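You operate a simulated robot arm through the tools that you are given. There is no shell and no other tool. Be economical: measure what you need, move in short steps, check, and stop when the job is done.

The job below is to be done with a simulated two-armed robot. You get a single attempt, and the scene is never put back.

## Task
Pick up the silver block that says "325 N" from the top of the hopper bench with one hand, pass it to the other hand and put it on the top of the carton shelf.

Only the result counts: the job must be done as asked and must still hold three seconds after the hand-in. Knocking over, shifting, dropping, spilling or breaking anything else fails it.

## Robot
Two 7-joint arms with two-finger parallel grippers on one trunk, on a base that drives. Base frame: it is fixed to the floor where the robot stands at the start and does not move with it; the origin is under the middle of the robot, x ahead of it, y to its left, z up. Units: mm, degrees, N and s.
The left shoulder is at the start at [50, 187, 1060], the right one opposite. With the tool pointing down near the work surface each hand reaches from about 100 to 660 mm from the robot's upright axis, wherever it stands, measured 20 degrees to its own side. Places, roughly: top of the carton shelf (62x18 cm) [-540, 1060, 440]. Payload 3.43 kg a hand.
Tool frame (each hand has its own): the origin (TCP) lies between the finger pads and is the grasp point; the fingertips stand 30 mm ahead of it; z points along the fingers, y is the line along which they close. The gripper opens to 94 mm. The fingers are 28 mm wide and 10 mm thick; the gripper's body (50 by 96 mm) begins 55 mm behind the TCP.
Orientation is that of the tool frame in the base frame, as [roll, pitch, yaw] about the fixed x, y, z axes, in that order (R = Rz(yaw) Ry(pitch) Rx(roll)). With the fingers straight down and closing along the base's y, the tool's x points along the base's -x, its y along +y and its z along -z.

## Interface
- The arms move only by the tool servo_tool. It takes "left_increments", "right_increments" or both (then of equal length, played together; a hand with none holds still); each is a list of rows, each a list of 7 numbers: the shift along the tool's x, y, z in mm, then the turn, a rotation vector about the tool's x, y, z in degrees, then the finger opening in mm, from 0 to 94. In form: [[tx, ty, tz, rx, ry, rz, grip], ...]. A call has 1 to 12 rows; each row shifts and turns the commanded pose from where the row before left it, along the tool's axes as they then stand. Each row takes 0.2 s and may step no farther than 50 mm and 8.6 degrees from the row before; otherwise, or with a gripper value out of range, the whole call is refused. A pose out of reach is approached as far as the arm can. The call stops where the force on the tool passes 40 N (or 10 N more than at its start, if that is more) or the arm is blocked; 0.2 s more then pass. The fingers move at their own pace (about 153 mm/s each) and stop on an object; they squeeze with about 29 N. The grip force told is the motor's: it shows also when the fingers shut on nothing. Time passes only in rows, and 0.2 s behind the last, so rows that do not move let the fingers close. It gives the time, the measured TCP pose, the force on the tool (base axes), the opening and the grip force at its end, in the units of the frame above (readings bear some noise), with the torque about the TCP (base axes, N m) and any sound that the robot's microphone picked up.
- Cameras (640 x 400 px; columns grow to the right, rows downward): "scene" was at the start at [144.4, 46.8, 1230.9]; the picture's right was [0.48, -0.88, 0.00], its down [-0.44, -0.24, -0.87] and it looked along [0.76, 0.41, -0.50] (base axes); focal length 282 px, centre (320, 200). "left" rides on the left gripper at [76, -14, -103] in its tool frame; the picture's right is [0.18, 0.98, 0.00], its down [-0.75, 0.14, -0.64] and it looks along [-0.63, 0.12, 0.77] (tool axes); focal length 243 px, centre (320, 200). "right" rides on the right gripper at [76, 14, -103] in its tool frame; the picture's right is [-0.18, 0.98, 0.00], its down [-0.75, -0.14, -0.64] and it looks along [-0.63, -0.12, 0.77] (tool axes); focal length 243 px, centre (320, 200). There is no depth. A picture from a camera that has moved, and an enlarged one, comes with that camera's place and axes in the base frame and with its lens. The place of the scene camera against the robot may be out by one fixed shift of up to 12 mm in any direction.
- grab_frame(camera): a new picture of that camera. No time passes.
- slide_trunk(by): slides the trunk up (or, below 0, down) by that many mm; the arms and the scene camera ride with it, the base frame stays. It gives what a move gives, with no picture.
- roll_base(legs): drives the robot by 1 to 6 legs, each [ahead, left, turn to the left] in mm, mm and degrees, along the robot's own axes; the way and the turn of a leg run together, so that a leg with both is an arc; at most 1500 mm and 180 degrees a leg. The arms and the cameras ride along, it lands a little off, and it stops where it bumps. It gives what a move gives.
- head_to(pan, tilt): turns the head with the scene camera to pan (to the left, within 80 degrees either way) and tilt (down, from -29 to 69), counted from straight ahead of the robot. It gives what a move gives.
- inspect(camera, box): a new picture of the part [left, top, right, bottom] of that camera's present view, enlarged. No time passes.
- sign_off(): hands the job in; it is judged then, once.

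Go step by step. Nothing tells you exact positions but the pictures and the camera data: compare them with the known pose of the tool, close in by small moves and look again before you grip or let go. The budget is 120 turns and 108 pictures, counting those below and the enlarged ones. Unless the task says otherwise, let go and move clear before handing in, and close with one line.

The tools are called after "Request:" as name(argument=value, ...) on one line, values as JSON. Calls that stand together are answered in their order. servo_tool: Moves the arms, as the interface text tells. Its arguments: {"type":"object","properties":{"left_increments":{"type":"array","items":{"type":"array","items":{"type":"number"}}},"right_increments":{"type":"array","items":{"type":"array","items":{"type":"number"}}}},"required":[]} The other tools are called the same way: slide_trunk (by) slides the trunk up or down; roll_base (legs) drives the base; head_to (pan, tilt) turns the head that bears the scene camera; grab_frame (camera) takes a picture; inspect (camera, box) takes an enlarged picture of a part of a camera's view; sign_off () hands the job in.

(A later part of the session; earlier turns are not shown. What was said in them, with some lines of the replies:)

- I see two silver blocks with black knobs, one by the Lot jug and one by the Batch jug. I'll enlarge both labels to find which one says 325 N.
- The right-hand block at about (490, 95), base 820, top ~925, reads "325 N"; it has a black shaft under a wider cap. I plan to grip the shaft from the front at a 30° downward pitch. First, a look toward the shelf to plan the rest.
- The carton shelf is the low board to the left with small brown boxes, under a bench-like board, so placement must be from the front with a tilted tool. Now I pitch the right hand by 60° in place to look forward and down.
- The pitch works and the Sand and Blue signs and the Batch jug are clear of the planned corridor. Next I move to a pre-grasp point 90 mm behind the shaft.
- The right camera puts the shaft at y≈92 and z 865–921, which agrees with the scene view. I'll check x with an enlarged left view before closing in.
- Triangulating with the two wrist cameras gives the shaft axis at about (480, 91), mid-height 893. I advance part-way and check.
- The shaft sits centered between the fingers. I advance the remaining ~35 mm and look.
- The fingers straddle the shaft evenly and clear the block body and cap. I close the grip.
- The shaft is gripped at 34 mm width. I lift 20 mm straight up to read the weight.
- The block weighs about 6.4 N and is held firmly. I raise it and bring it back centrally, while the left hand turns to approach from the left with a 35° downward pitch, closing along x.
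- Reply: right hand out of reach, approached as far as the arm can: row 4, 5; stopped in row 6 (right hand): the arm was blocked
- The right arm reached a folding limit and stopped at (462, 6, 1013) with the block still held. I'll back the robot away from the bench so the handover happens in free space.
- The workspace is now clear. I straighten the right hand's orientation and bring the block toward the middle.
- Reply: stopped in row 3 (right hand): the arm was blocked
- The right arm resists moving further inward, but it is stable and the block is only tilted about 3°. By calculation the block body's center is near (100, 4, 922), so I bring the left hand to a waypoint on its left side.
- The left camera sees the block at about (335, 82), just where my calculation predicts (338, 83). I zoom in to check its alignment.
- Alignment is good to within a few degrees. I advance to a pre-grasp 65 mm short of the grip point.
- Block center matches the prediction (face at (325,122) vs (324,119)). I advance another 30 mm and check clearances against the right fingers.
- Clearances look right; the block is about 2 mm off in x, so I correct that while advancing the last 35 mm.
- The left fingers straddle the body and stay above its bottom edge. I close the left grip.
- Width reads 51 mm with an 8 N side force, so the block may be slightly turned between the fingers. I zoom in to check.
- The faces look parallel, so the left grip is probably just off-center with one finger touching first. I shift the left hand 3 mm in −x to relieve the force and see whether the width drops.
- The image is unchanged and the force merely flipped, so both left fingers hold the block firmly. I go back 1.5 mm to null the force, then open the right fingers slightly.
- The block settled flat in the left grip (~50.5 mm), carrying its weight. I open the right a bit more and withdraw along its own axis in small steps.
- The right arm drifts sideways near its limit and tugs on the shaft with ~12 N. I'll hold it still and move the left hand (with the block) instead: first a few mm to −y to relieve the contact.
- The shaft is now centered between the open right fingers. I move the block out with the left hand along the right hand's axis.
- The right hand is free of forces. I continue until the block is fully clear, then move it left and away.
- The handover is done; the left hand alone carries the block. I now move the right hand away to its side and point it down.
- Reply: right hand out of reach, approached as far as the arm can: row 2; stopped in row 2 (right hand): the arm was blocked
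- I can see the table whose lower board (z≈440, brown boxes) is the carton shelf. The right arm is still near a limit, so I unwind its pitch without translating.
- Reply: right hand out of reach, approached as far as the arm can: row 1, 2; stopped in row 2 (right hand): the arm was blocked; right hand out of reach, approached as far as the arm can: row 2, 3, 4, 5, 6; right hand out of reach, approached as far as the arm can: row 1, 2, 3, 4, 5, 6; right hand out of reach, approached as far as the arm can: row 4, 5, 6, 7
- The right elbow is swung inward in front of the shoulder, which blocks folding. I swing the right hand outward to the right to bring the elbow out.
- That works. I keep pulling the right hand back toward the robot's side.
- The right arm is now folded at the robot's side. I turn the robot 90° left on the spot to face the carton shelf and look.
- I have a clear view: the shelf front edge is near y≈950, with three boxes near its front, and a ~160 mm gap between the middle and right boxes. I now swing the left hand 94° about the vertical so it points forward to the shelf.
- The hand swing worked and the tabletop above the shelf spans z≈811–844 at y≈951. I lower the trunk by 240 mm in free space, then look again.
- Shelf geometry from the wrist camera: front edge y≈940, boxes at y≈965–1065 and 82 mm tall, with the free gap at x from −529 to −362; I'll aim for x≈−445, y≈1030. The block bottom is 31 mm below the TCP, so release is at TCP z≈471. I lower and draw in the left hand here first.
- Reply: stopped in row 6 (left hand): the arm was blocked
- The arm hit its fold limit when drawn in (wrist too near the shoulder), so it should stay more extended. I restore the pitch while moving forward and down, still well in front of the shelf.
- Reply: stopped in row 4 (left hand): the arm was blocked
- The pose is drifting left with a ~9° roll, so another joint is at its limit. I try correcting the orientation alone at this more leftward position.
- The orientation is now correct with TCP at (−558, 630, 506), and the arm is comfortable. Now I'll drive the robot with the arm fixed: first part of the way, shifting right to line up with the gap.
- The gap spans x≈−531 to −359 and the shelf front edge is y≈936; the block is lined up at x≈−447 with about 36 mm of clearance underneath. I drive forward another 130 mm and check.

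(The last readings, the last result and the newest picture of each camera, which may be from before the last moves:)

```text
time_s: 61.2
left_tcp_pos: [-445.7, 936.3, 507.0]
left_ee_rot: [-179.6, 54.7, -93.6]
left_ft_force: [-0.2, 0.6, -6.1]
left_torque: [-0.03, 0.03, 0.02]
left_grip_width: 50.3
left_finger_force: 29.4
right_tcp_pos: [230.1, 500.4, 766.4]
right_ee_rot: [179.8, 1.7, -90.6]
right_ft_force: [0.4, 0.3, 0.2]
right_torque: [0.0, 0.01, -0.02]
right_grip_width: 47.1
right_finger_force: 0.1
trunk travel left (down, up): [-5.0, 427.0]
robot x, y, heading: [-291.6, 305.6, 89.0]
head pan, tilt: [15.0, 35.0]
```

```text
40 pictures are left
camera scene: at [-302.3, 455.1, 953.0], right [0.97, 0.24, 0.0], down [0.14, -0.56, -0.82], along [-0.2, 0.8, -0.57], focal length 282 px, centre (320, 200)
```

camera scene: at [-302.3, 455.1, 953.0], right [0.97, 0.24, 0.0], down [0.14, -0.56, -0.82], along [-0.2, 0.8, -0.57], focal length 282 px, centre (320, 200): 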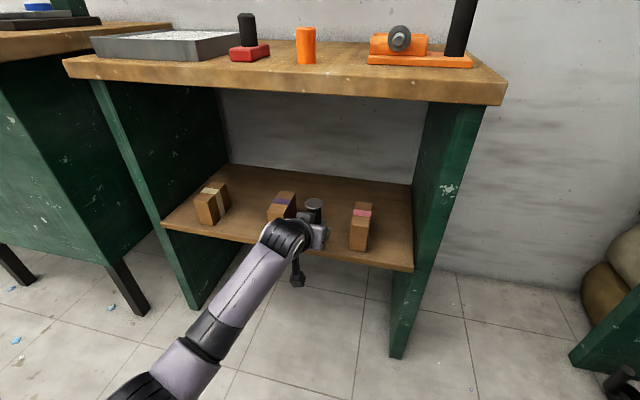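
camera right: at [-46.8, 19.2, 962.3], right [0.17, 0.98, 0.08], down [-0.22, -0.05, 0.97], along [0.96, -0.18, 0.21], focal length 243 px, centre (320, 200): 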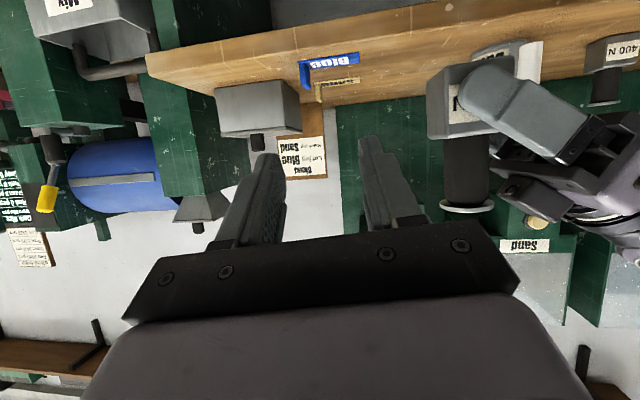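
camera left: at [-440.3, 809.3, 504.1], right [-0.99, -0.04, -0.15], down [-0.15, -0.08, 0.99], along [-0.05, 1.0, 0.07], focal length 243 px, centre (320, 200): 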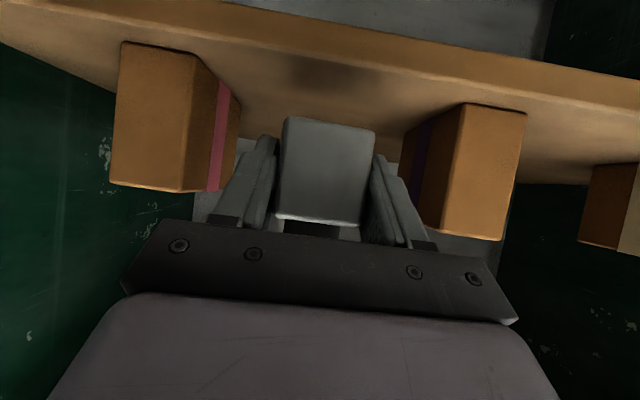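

Well centered between the boxes. I drive the last 80 mm.

Request:
roll_base(legs=[[80, 0, 0]])

Request:
grab_frame(camera="left")

Request:
inspect(camera="scene", box=[220, 140, 420, 290])

```text
time_s: 62.3
left_tcp_pos: [-443.3, 1016.2, 506.8]
left_ee_rot: [-179.6, 54.6, -93.6]
left_ft_force: [-0.2, 0.2, -5.2]
left_torque: [-0.07, 0.0, 0.02]
left_grip_width: 50.4
left_finger_force: 29.0
right_tcp_pos: [231.3, 578.0, 766.9]
right_ee_rot: [179.8, 1.7, -90.5]
right_ft_force: [-0.1, 0.9, -1.0]
right_torque: [0.01, 0.01, 0.01]
right_grip_width: 46.9
right_finger_force: 0.1
trunk travel left (down, up): [-5.0, 427.0]
robot x, y, heading: [-283.9, 387.4, 88.8]
head pan, tilt: [15.0, 35.0]
```

```text
39 pictures are left
camera left: at [-438.5, 887.8, 503.9], right [-0.99, -0.04, -0.15], down [-0.15, -0.08, 0.99], along [-0.05, 1.0, 0.07], focal length 243 px, centre (320, 200)
```

left: 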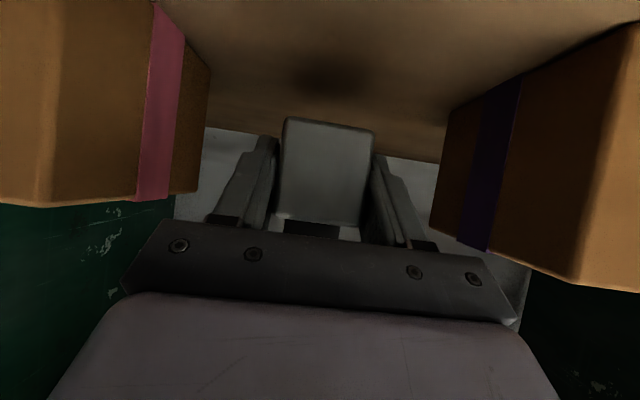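

```text
2.67 times, centred on (320, 215) of scene
camera zoom: at [-300.7, 533.6, 953.0], right [0.97, 0.24, 0.0], down [0.14, -0.56, -0.82], along [-0.2, 0.8, -0.57], focal length 752 px, centre (320, 160)
```

zoom: 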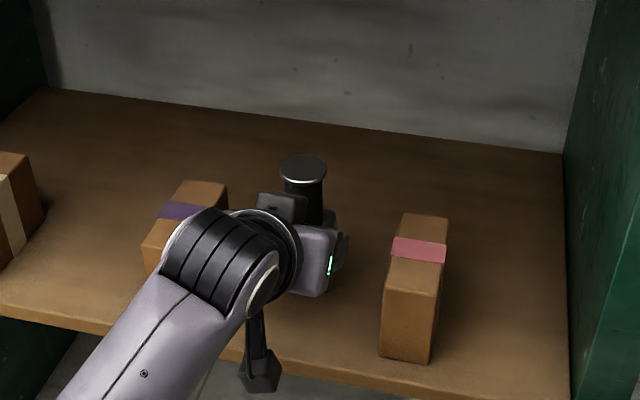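

Clear on both sides. I lower the block by 24 mm with the arm and check for drift.

Request:
servo_tool(left_increments=[[6.55, 0, 4.6, 0, 0, 0, 20], [6.55, 0, 4.6, 0, 0, 0, 20], [6.55, 0, 4.6, 0, 0, 0, 20]])

Request:
grab_frame(camera="left")

```text
time_s: 63.1
left_tcp_pos: [-446.4, 1018.6, 484.6]
left_ee_rot: [179.9, 54.9, -93.6]
left_ft_force: [-0.5, 0.3, -5.8]
left_torque: [-0.06, 0.0, -0.02]
left_grip_width: 50.2
left_finger_force: 29.5
right_tcp_pos: [231.7, 579.7, 766.9]
right_ee_rot: [179.9, 1.7, -90.5]
right_ft_force: [0.2, 0.1, -0.1]
right_torque: [-0.02, -0.01, 0.02]
right_grip_width: 46.9
right_finger_force: 0.1
trunk travel left (down, up): [-5.0, 427.0]
robot x, y, heading: [-289.0, 387.5, 88.5]
head pan, tilt: [15.0, 35.0]
```

```text
37 pictures are left
camera left: at [-441.6, 889.5, 481.0], right [-0.99, -0.04, -0.15], down [-0.15, -0.08, 0.99], along [-0.05, 1.0, 0.07], focal length 243 px, centre (320, 200)
```

left: 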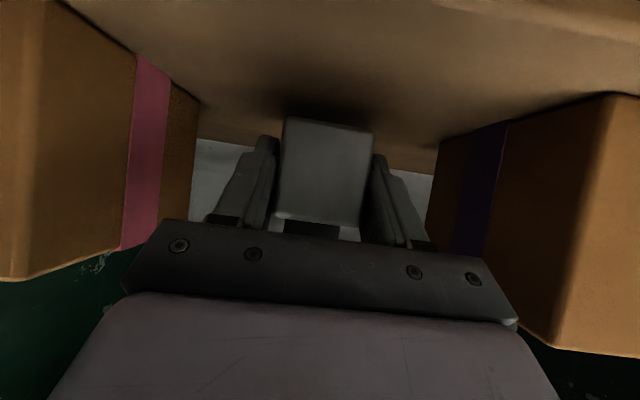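

Request:
servo_tool(left_increments=[[3.3, 0, 2.3, 0, 0, 0, 20], [2.5, 0, 1.7, 0, 0, 0, 20], [0, 0, 0, 0, 0, 0, 20]])

Request:
inspect(camera="left", box=[220, 80, 420, 230])

```text
time_s: 63.9
left_tcp_pos: [-452.8, 1021.9, 479.6]
left_ee_rot: [179.2, 55.0, -94.1]
left_ft_force: [-0.4, 0.1, -6.2]
left_torque: [-0.06, -0.01, 0.02]
left_grip_width: 50.0
left_finger_force: 28.8
right_tcp_pos: [230.4, 579.9, 768.6]
right_ee_rot: [180.0, 1.6, -90.5]
right_ft_force: [0.6, -0.1, 0.1]
right_torque: [0.01, 0.01, -0.02]
right_grip_width: 47.1
right_finger_force: 0.0
trunk travel left (down, up): [-5.0, 427.0]
robot x, y, heading: [-287.8, 388.9, 88.7]
head pan, tilt: [15.0, 35.0]
```

```text
2.67 times, centred on (320, 155) of left
camera zoom: at [-445.9, 891.8, 475.3], right [-0.99, -0.05, -0.14], down [-0.14, -0.09, 0.99], along [-0.06, 1.0, 0.08], focal length 647 px, centre (320, 320)
```

zoom: 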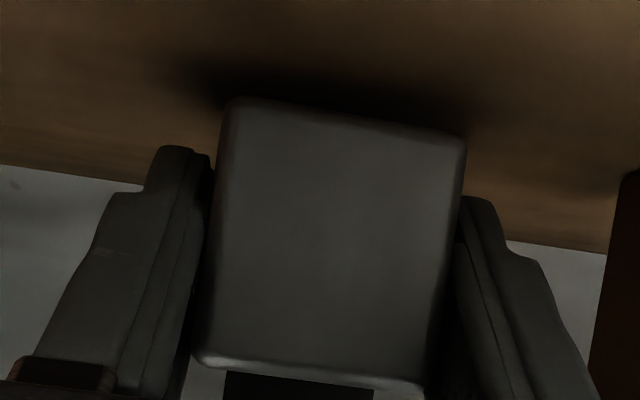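

It is about 8 mm above the shelf with slight leftward drift, still within the gap. I use the last 5 mm of trunk travel, then small arm steps.

Request:
slide_trunk(by=-5)

Request:
servo_tool(left_increments=[[1.2, 0, 1.6, 0, 0, 0, 20], [0, 0, 0, 0, 0, 0, 20]])

```text
time_s: 64.4
left_tcp_pos: [-453.5, 1018.7, 477.9]
left_ee_rot: [178.6, 55.3, -94.4]
left_ft_force: [0.3, -0.5, -5.8]
left_torque: [-0.05, 0.01, 0.03]
left_grip_width: 50.4
left_finger_force: 29.0
right_tcp_pos: [232.6, 577.3, 762.8]
right_ee_rot: [179.8, 1.9, -90.5]
right_ft_force: [-0.5, 0.1, -0.3]
right_torque: [-0.01, 0.04, -0.02]
right_grip_width: 47.1
right_finger_force: 0.1
trunk travel left (down, up): [0.0, 432.0]
robot x, y, heading: [-288.0, 387.8, 88.8]
head pan, tilt: [15.0, 35.0]
```

```text
time_s: 65.0
left_tcp_pos: [-456.3, 1021.8, 474.0]
left_ee_rot: [178.4, 55.2, -94.6]
left_ft_force: [-0.3, -0.1, -5.3]
left_torque: [-0.07, -0.04, 0.02]
left_grip_width: 50.2
left_finger_force: 28.7
right_tcp_pos: [230.9, 577.3, 761.8]
right_ee_rot: [179.9, 1.9, -90.5]
right_ft_force: [0.1, 0.2, -0.6]
right_torque: [-0.01, 0.01, 0.03]
right_grip_width: 47.2
right_finger_force: 0.1
trunk travel left (down, up): [0.0, 432.0]
robot x, y, heading: [-287.7, 388.7, 88.6]
head pan, tilt: [15.0, 35.0]
```

Request:
servo_tool(left_increments=[[1.4, 0, 1.4, 0, 0, 0, 20], [1.4, 0, 1.4, 0, 0, 0, 20], [0, 0, 0, 0, 0, 0, 20]])

Request:
inspect(camera="left", box=[220, 80, 420, 230])

Request:
inspect(camera="scene", box=[240, 160, 400, 280])

```text
time_s: 65.8
left_tcp_pos: [-458.9, 1022.6, 472.9]
left_ee_rot: [178.2, 55.7, -94.8]
left_ft_force: [5.5, -5.1, 12.3]
left_torque: [-0.48, -0.61, -0.03]
left_grip_width: 50.5
left_finger_force: 28.7
right_tcp_pos: [229.6, 576.8, 763.5]
right_ee_rot: [180.0, 1.9, -90.5]
right_ft_force: [-0.7, 0.1, 0.2]
right_torque: [-0.01, 0.01, 0.0]
right_grip_width: 47.1
right_finger_force: 0.0
trunk travel left (down, up): [0.0, 432.0]
robot x, y, heading: [-286.1, 385.3, 88.8]
head pan, tilt: [15.0, 35.0]
```

```text
2.67 times, centred on (320, 155) of left
camera zoom: at [-452.5, 894.0, 467.3], right [-0.99, -0.05, -0.13], down [-0.13, -0.1, 0.99], along [-0.06, 0.99, 0.09], focal length 647 px, centre (320, 320)
```

zoom: 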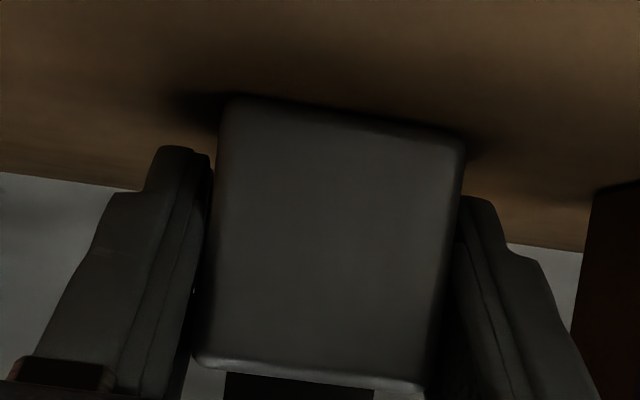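

```text
3.33 times, centred on (320, 220) of scene
camera zoom: at [-302.9, 531.0, 948.5], right [0.97, 0.24, 0.0], down [0.14, -0.55, -0.82], along [-0.19, 0.8, -0.57], focal length 940 px, centre (320, 133)
```

zoom: 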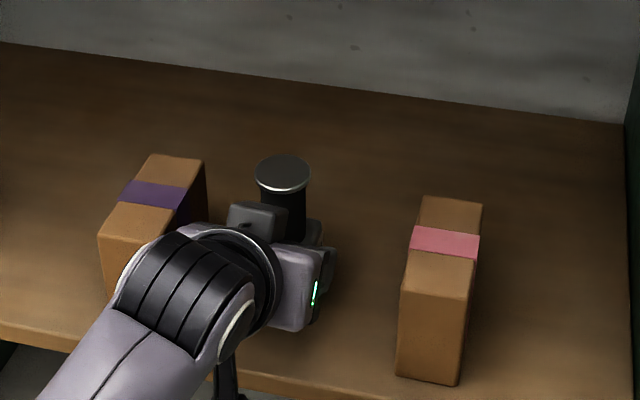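

The shelf is carrying the block (18 N upward change). I open the left fingers modestly to 62 mm and check.

Request:
servo_tool(left_increments=[[0, 0, 0, 0, 0, 0, 53], [0, 0, 0, 0, 0, 0, 57], [0, 0, 0, 0, 0, 0, 62], [0, 0, 0, 0, 0, 0, 62]])

Request:
grab_frame(camera="left")

Request:
inspect(camera="scene", box=[240, 160, 400, 280])

```text
time_s: 66.8
left_tcp_pos: [-460.9, 1021.7, 471.5]
left_ee_rot: [178.0, 55.4, -94.7]
left_ft_force: [-0.4, 0.2, 0.2]
left_torque: [0.01, 0.01, -0.02]
left_grip_width: 62.1
left_finger_force: 0.0
right_tcp_pos: [229.8, 577.5, 762.6]
right_ee_rot: [180.0, 1.9, -90.4]
right_ft_force: [-0.7, -0.6, 0.6]
right_torque: [-0.03, 0.01, 0.03]
right_grip_width: 47.1
right_finger_force: 0.0
trunk travel left (down, up): [0.0, 432.0]
robot x, y, heading: [-287.0, 387.8, 88.7]
head pan, tilt: [15.0, 35.0]
```

```text
33 pictures are left
camera left: at [-453.4, 893.6, 465.0], right [-0.99, -0.05, -0.13], down [-0.13, -0.09, 0.99], along [-0.06, 0.99, 0.08], focal length 243 px, centre (320, 200)
```

left: 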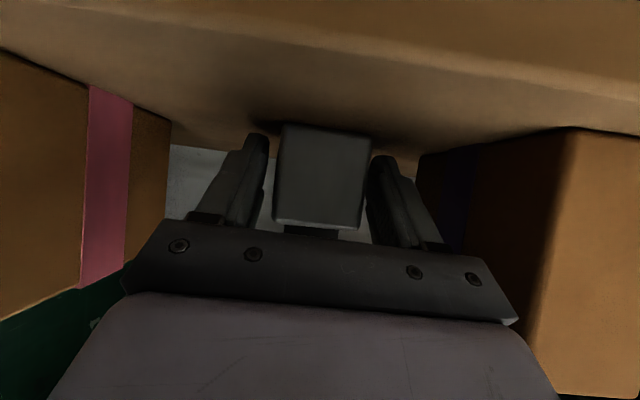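

```text
3.33 times, centred on (320, 220) of scene
camera zoom: at [-302.8, 532.0, 948.4], right [0.97, 0.24, 0.0], down [0.14, -0.56, -0.82], along [-0.19, 0.8, -0.57], focal length 940 px, centre (320, 133)
```

zoom: 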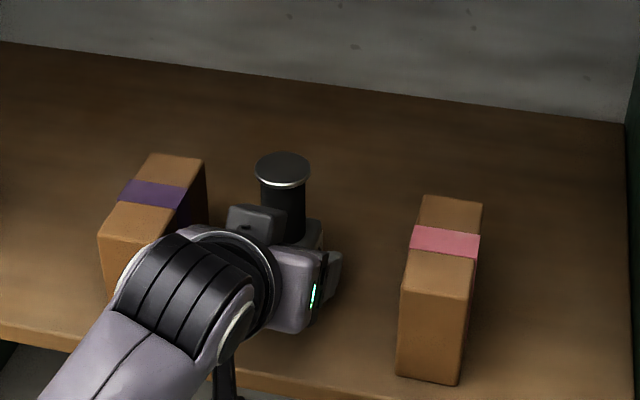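

The block stands on the shelf with the fingers clear on both sides and zero force. I open slightly more, raise the trunk a few mm, and drive straight back.

Request:
servo_tool(left_increments=[[0, 0, 0, 0, 0, 0, 70], [0, 0, 0, 0, 0, 0, 70]])

Request:
slide_trunk(by=6)

Request:
roll_base(legs=[[-50, 0, 0]])

Request:
grab_frame(camera="left")

```text
time_s: 67.4
left_tcp_pos: [-460.0, 1022.2, 468.9]
left_ee_rot: [177.9, 55.2, -94.8]
left_ft_force: [0.6, 0.6, 0.6]
left_torque: [0.01, -0.01, 0.0]
left_grip_width: 70.2
left_finger_force: 0.0
right_tcp_pos: [228.9, 577.4, 763.5]
right_ee_rot: [-179.9, 1.8, -90.5]
right_ft_force: [0.8, -0.5, -0.7]
right_torque: [0.02, 0.0, -0.06]
right_grip_width: 47.1
right_finger_force: 0.1
trunk travel left (down, up): [0.0, 432.0]
robot x, y, heading: [-284.0, 384.2, 88.9]
head pan, tilt: [15.0, 35.0]
```

```text
time_s: 68.0
left_tcp_pos: [-459.6, 1021.9, 469.3]
left_ee_rot: [178.6, 55.1, -94.2]
left_ft_force: [-2.8, 9.6, 12.6]
left_torque: [0.5, -0.33, 0.41]
left_grip_width: 67.7
left_finger_force: 0.0
right_tcp_pos: [227.5, 580.5, 769.2]
right_ee_rot: [-179.9, 1.6, -90.5]
right_ft_force: [0.1, -0.1, -0.9]
right_torque: [0.0, 0.01, -0.02]
right_grip_width: 47.0
right_finger_force: 0.0
trunk travel left (down, up): [-6.0, 426.0]
robot x, y, heading: [-287.6, 387.0, 88.6]
head pan, tilt: [15.0, 35.0]
```

```text
time_s: 68.9
left_tcp_pos: [-459.6, 969.9, 468.9]
left_ee_rot: [178.7, 54.6, -94.3]
left_ft_force: [-1.9, -11.4, 13.0]
left_torque: [-0.16, -0.48, -0.41]
left_grip_width: 69.5
left_finger_force: 0.0
right_tcp_pos: [226.7, 529.0, 770.1]
right_ee_rot: [-179.8, 1.6, -90.6]
right_ft_force: [0.3, 0.6, 0.1]
right_torque: [0.03, 0.02, -0.01]
right_grip_width: 46.8
right_finger_force: 0.1
trunk travel left (down, up): [-6.0, 426.0]
robot x, y, heading: [-288.8, 336.1, 88.6]
head pan, tilt: [15.0, 35.0]
```

```text
31 pictures are left
camera left: at [-452.7, 841.2, 465.9], right [-0.99, -0.05, -0.14], down [-0.13, -0.08, 0.99], along [-0.06, 1.0, 0.07], focal length 243 px, centre (320, 200)
```

left: 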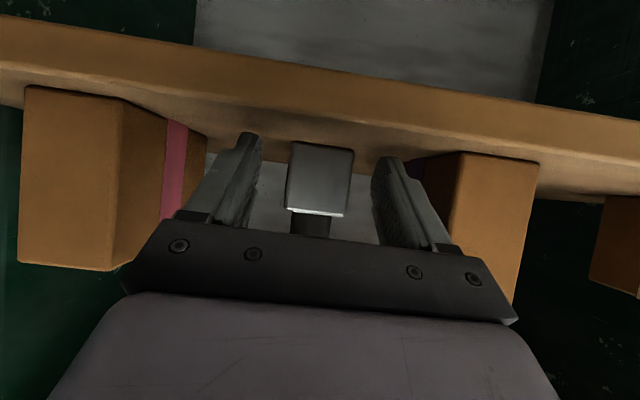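

The fingertips were lightly scraping the shelf, but the block is standing untouched and the fingers are out. I raise the trunk 25 mm, back off, and verify.

Request:
slide_trunk(by=25)

Request:
roll_base(legs=[[-250, 0, 0]])

Request:
grab_frame(camera="scene")

Request:
inspect(camera="scene", box=[200, 120, 440, 270])

Request:
grab_frame(camera="left")

```text
time_s: 69.6
left_tcp_pos: [-458.1, 969.3, 496.3]
left_ee_rot: [178.2, 54.7, -94.9]
left_ft_force: [0.2, -0.8, -0.2]
left_torque: [-0.01, 0.0, 0.04]
left_grip_width: 70.1
left_finger_force: 0.2
right_tcp_pos: [229.9, 526.8, 791.8]
right_ee_rot: [179.8, 1.8, -90.4]
right_ft_force: [-0.3, 0.1, 0.5]
right_torque: [-0.02, 0.01, -0.01]
right_grip_width: 47.5
right_finger_force: 0.1
trunk travel left (down, up): [-31.0, 401.0]
robot x, y, heading: [-287.7, 332.6, 88.8]
head pan, tilt: [15.0, 35.0]
```

```text
time_s: 71.4
left_tcp_pos: [-463.9, 720.8, 496.1]
left_ee_rot: [178.0, 54.7, -94.8]
left_ft_force: [0.2, 0.1, 0.0]
left_torque: [-0.02, 0.02, 0.02]
left_grip_width: 69.9
left_finger_force: 0.1
right_tcp_pos: [225.4, 278.2, 792.1]
right_ee_rot: [179.7, 1.7, -90.5]
right_ft_force: [-0.7, -0.2, -0.4]
right_torque: [-0.01, 0.01, -0.02]
right_grip_width: 47.3
right_finger_force: 0.0
trunk travel left (down, up): [-31.0, 401.0]
robot x, y, heading: [-294.7, 83.8, 88.6]
head pan, tilt: [15.0, 35.0]
```

```text
30 pictures are left
camera scene: at [-306.8, 233.5, 979.1], right [0.97, 0.24, 0.0], down [0.14, -0.56, -0.82], along [-0.2, 0.8, -0.57], focal length 282 px, centre (320, 200)
```

scene: 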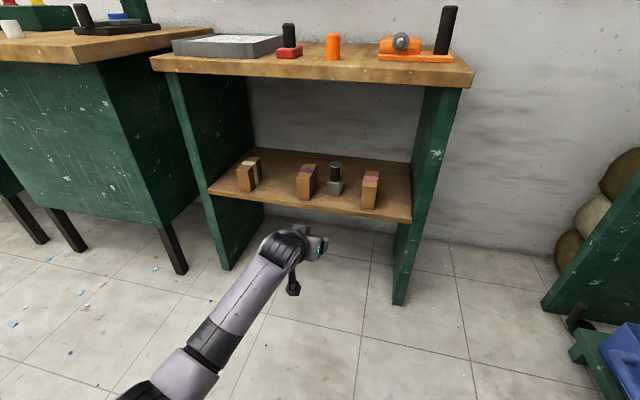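

```text
2.67 times, centred on (320, 195) of scene
camera zoom: at [-306.8, 233.5, 979.1], right [0.97, 0.24, 0.0], down [0.14, -0.56, -0.82], along [-0.2, 0.8, -0.57], focal length 752 px, centre (320, 213)
```

zoom: 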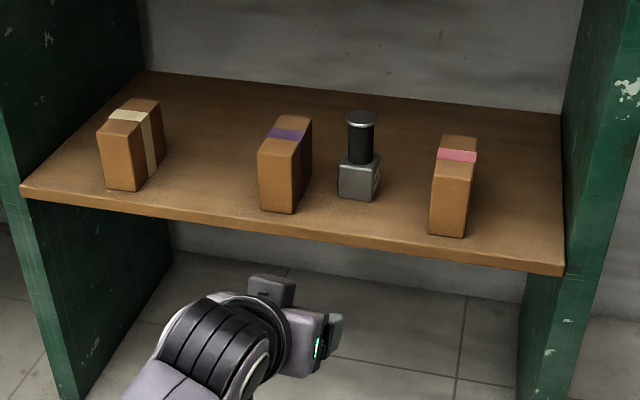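

```text
28 pictures are left
camera left: at [-457.0, 591.8, 493.0], right [-0.99, -0.05, -0.13], down [-0.13, -0.08, 0.99], along [-0.06, 1.0, 0.08], focal length 243 px, centre (320, 200)
```

left: 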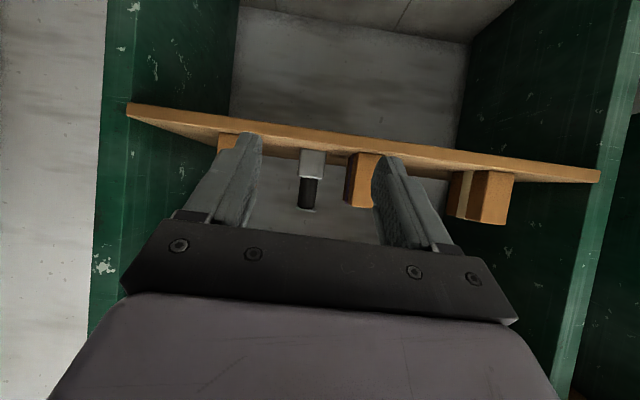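

The "325 N" block stands upright on the carton shelf between the two undisturbed boxes, and both hands are clear. I hand in.

Request:
sign_off()

```text
The job is handed in.
```

The block marked "325 N" was picked up with the right hand, passed to the left, and is standing upright on top of the carton shelf, between two of the boxes there. Both hands are clear, nothing else looks disturbed in the last pictures, and the job is handed in.
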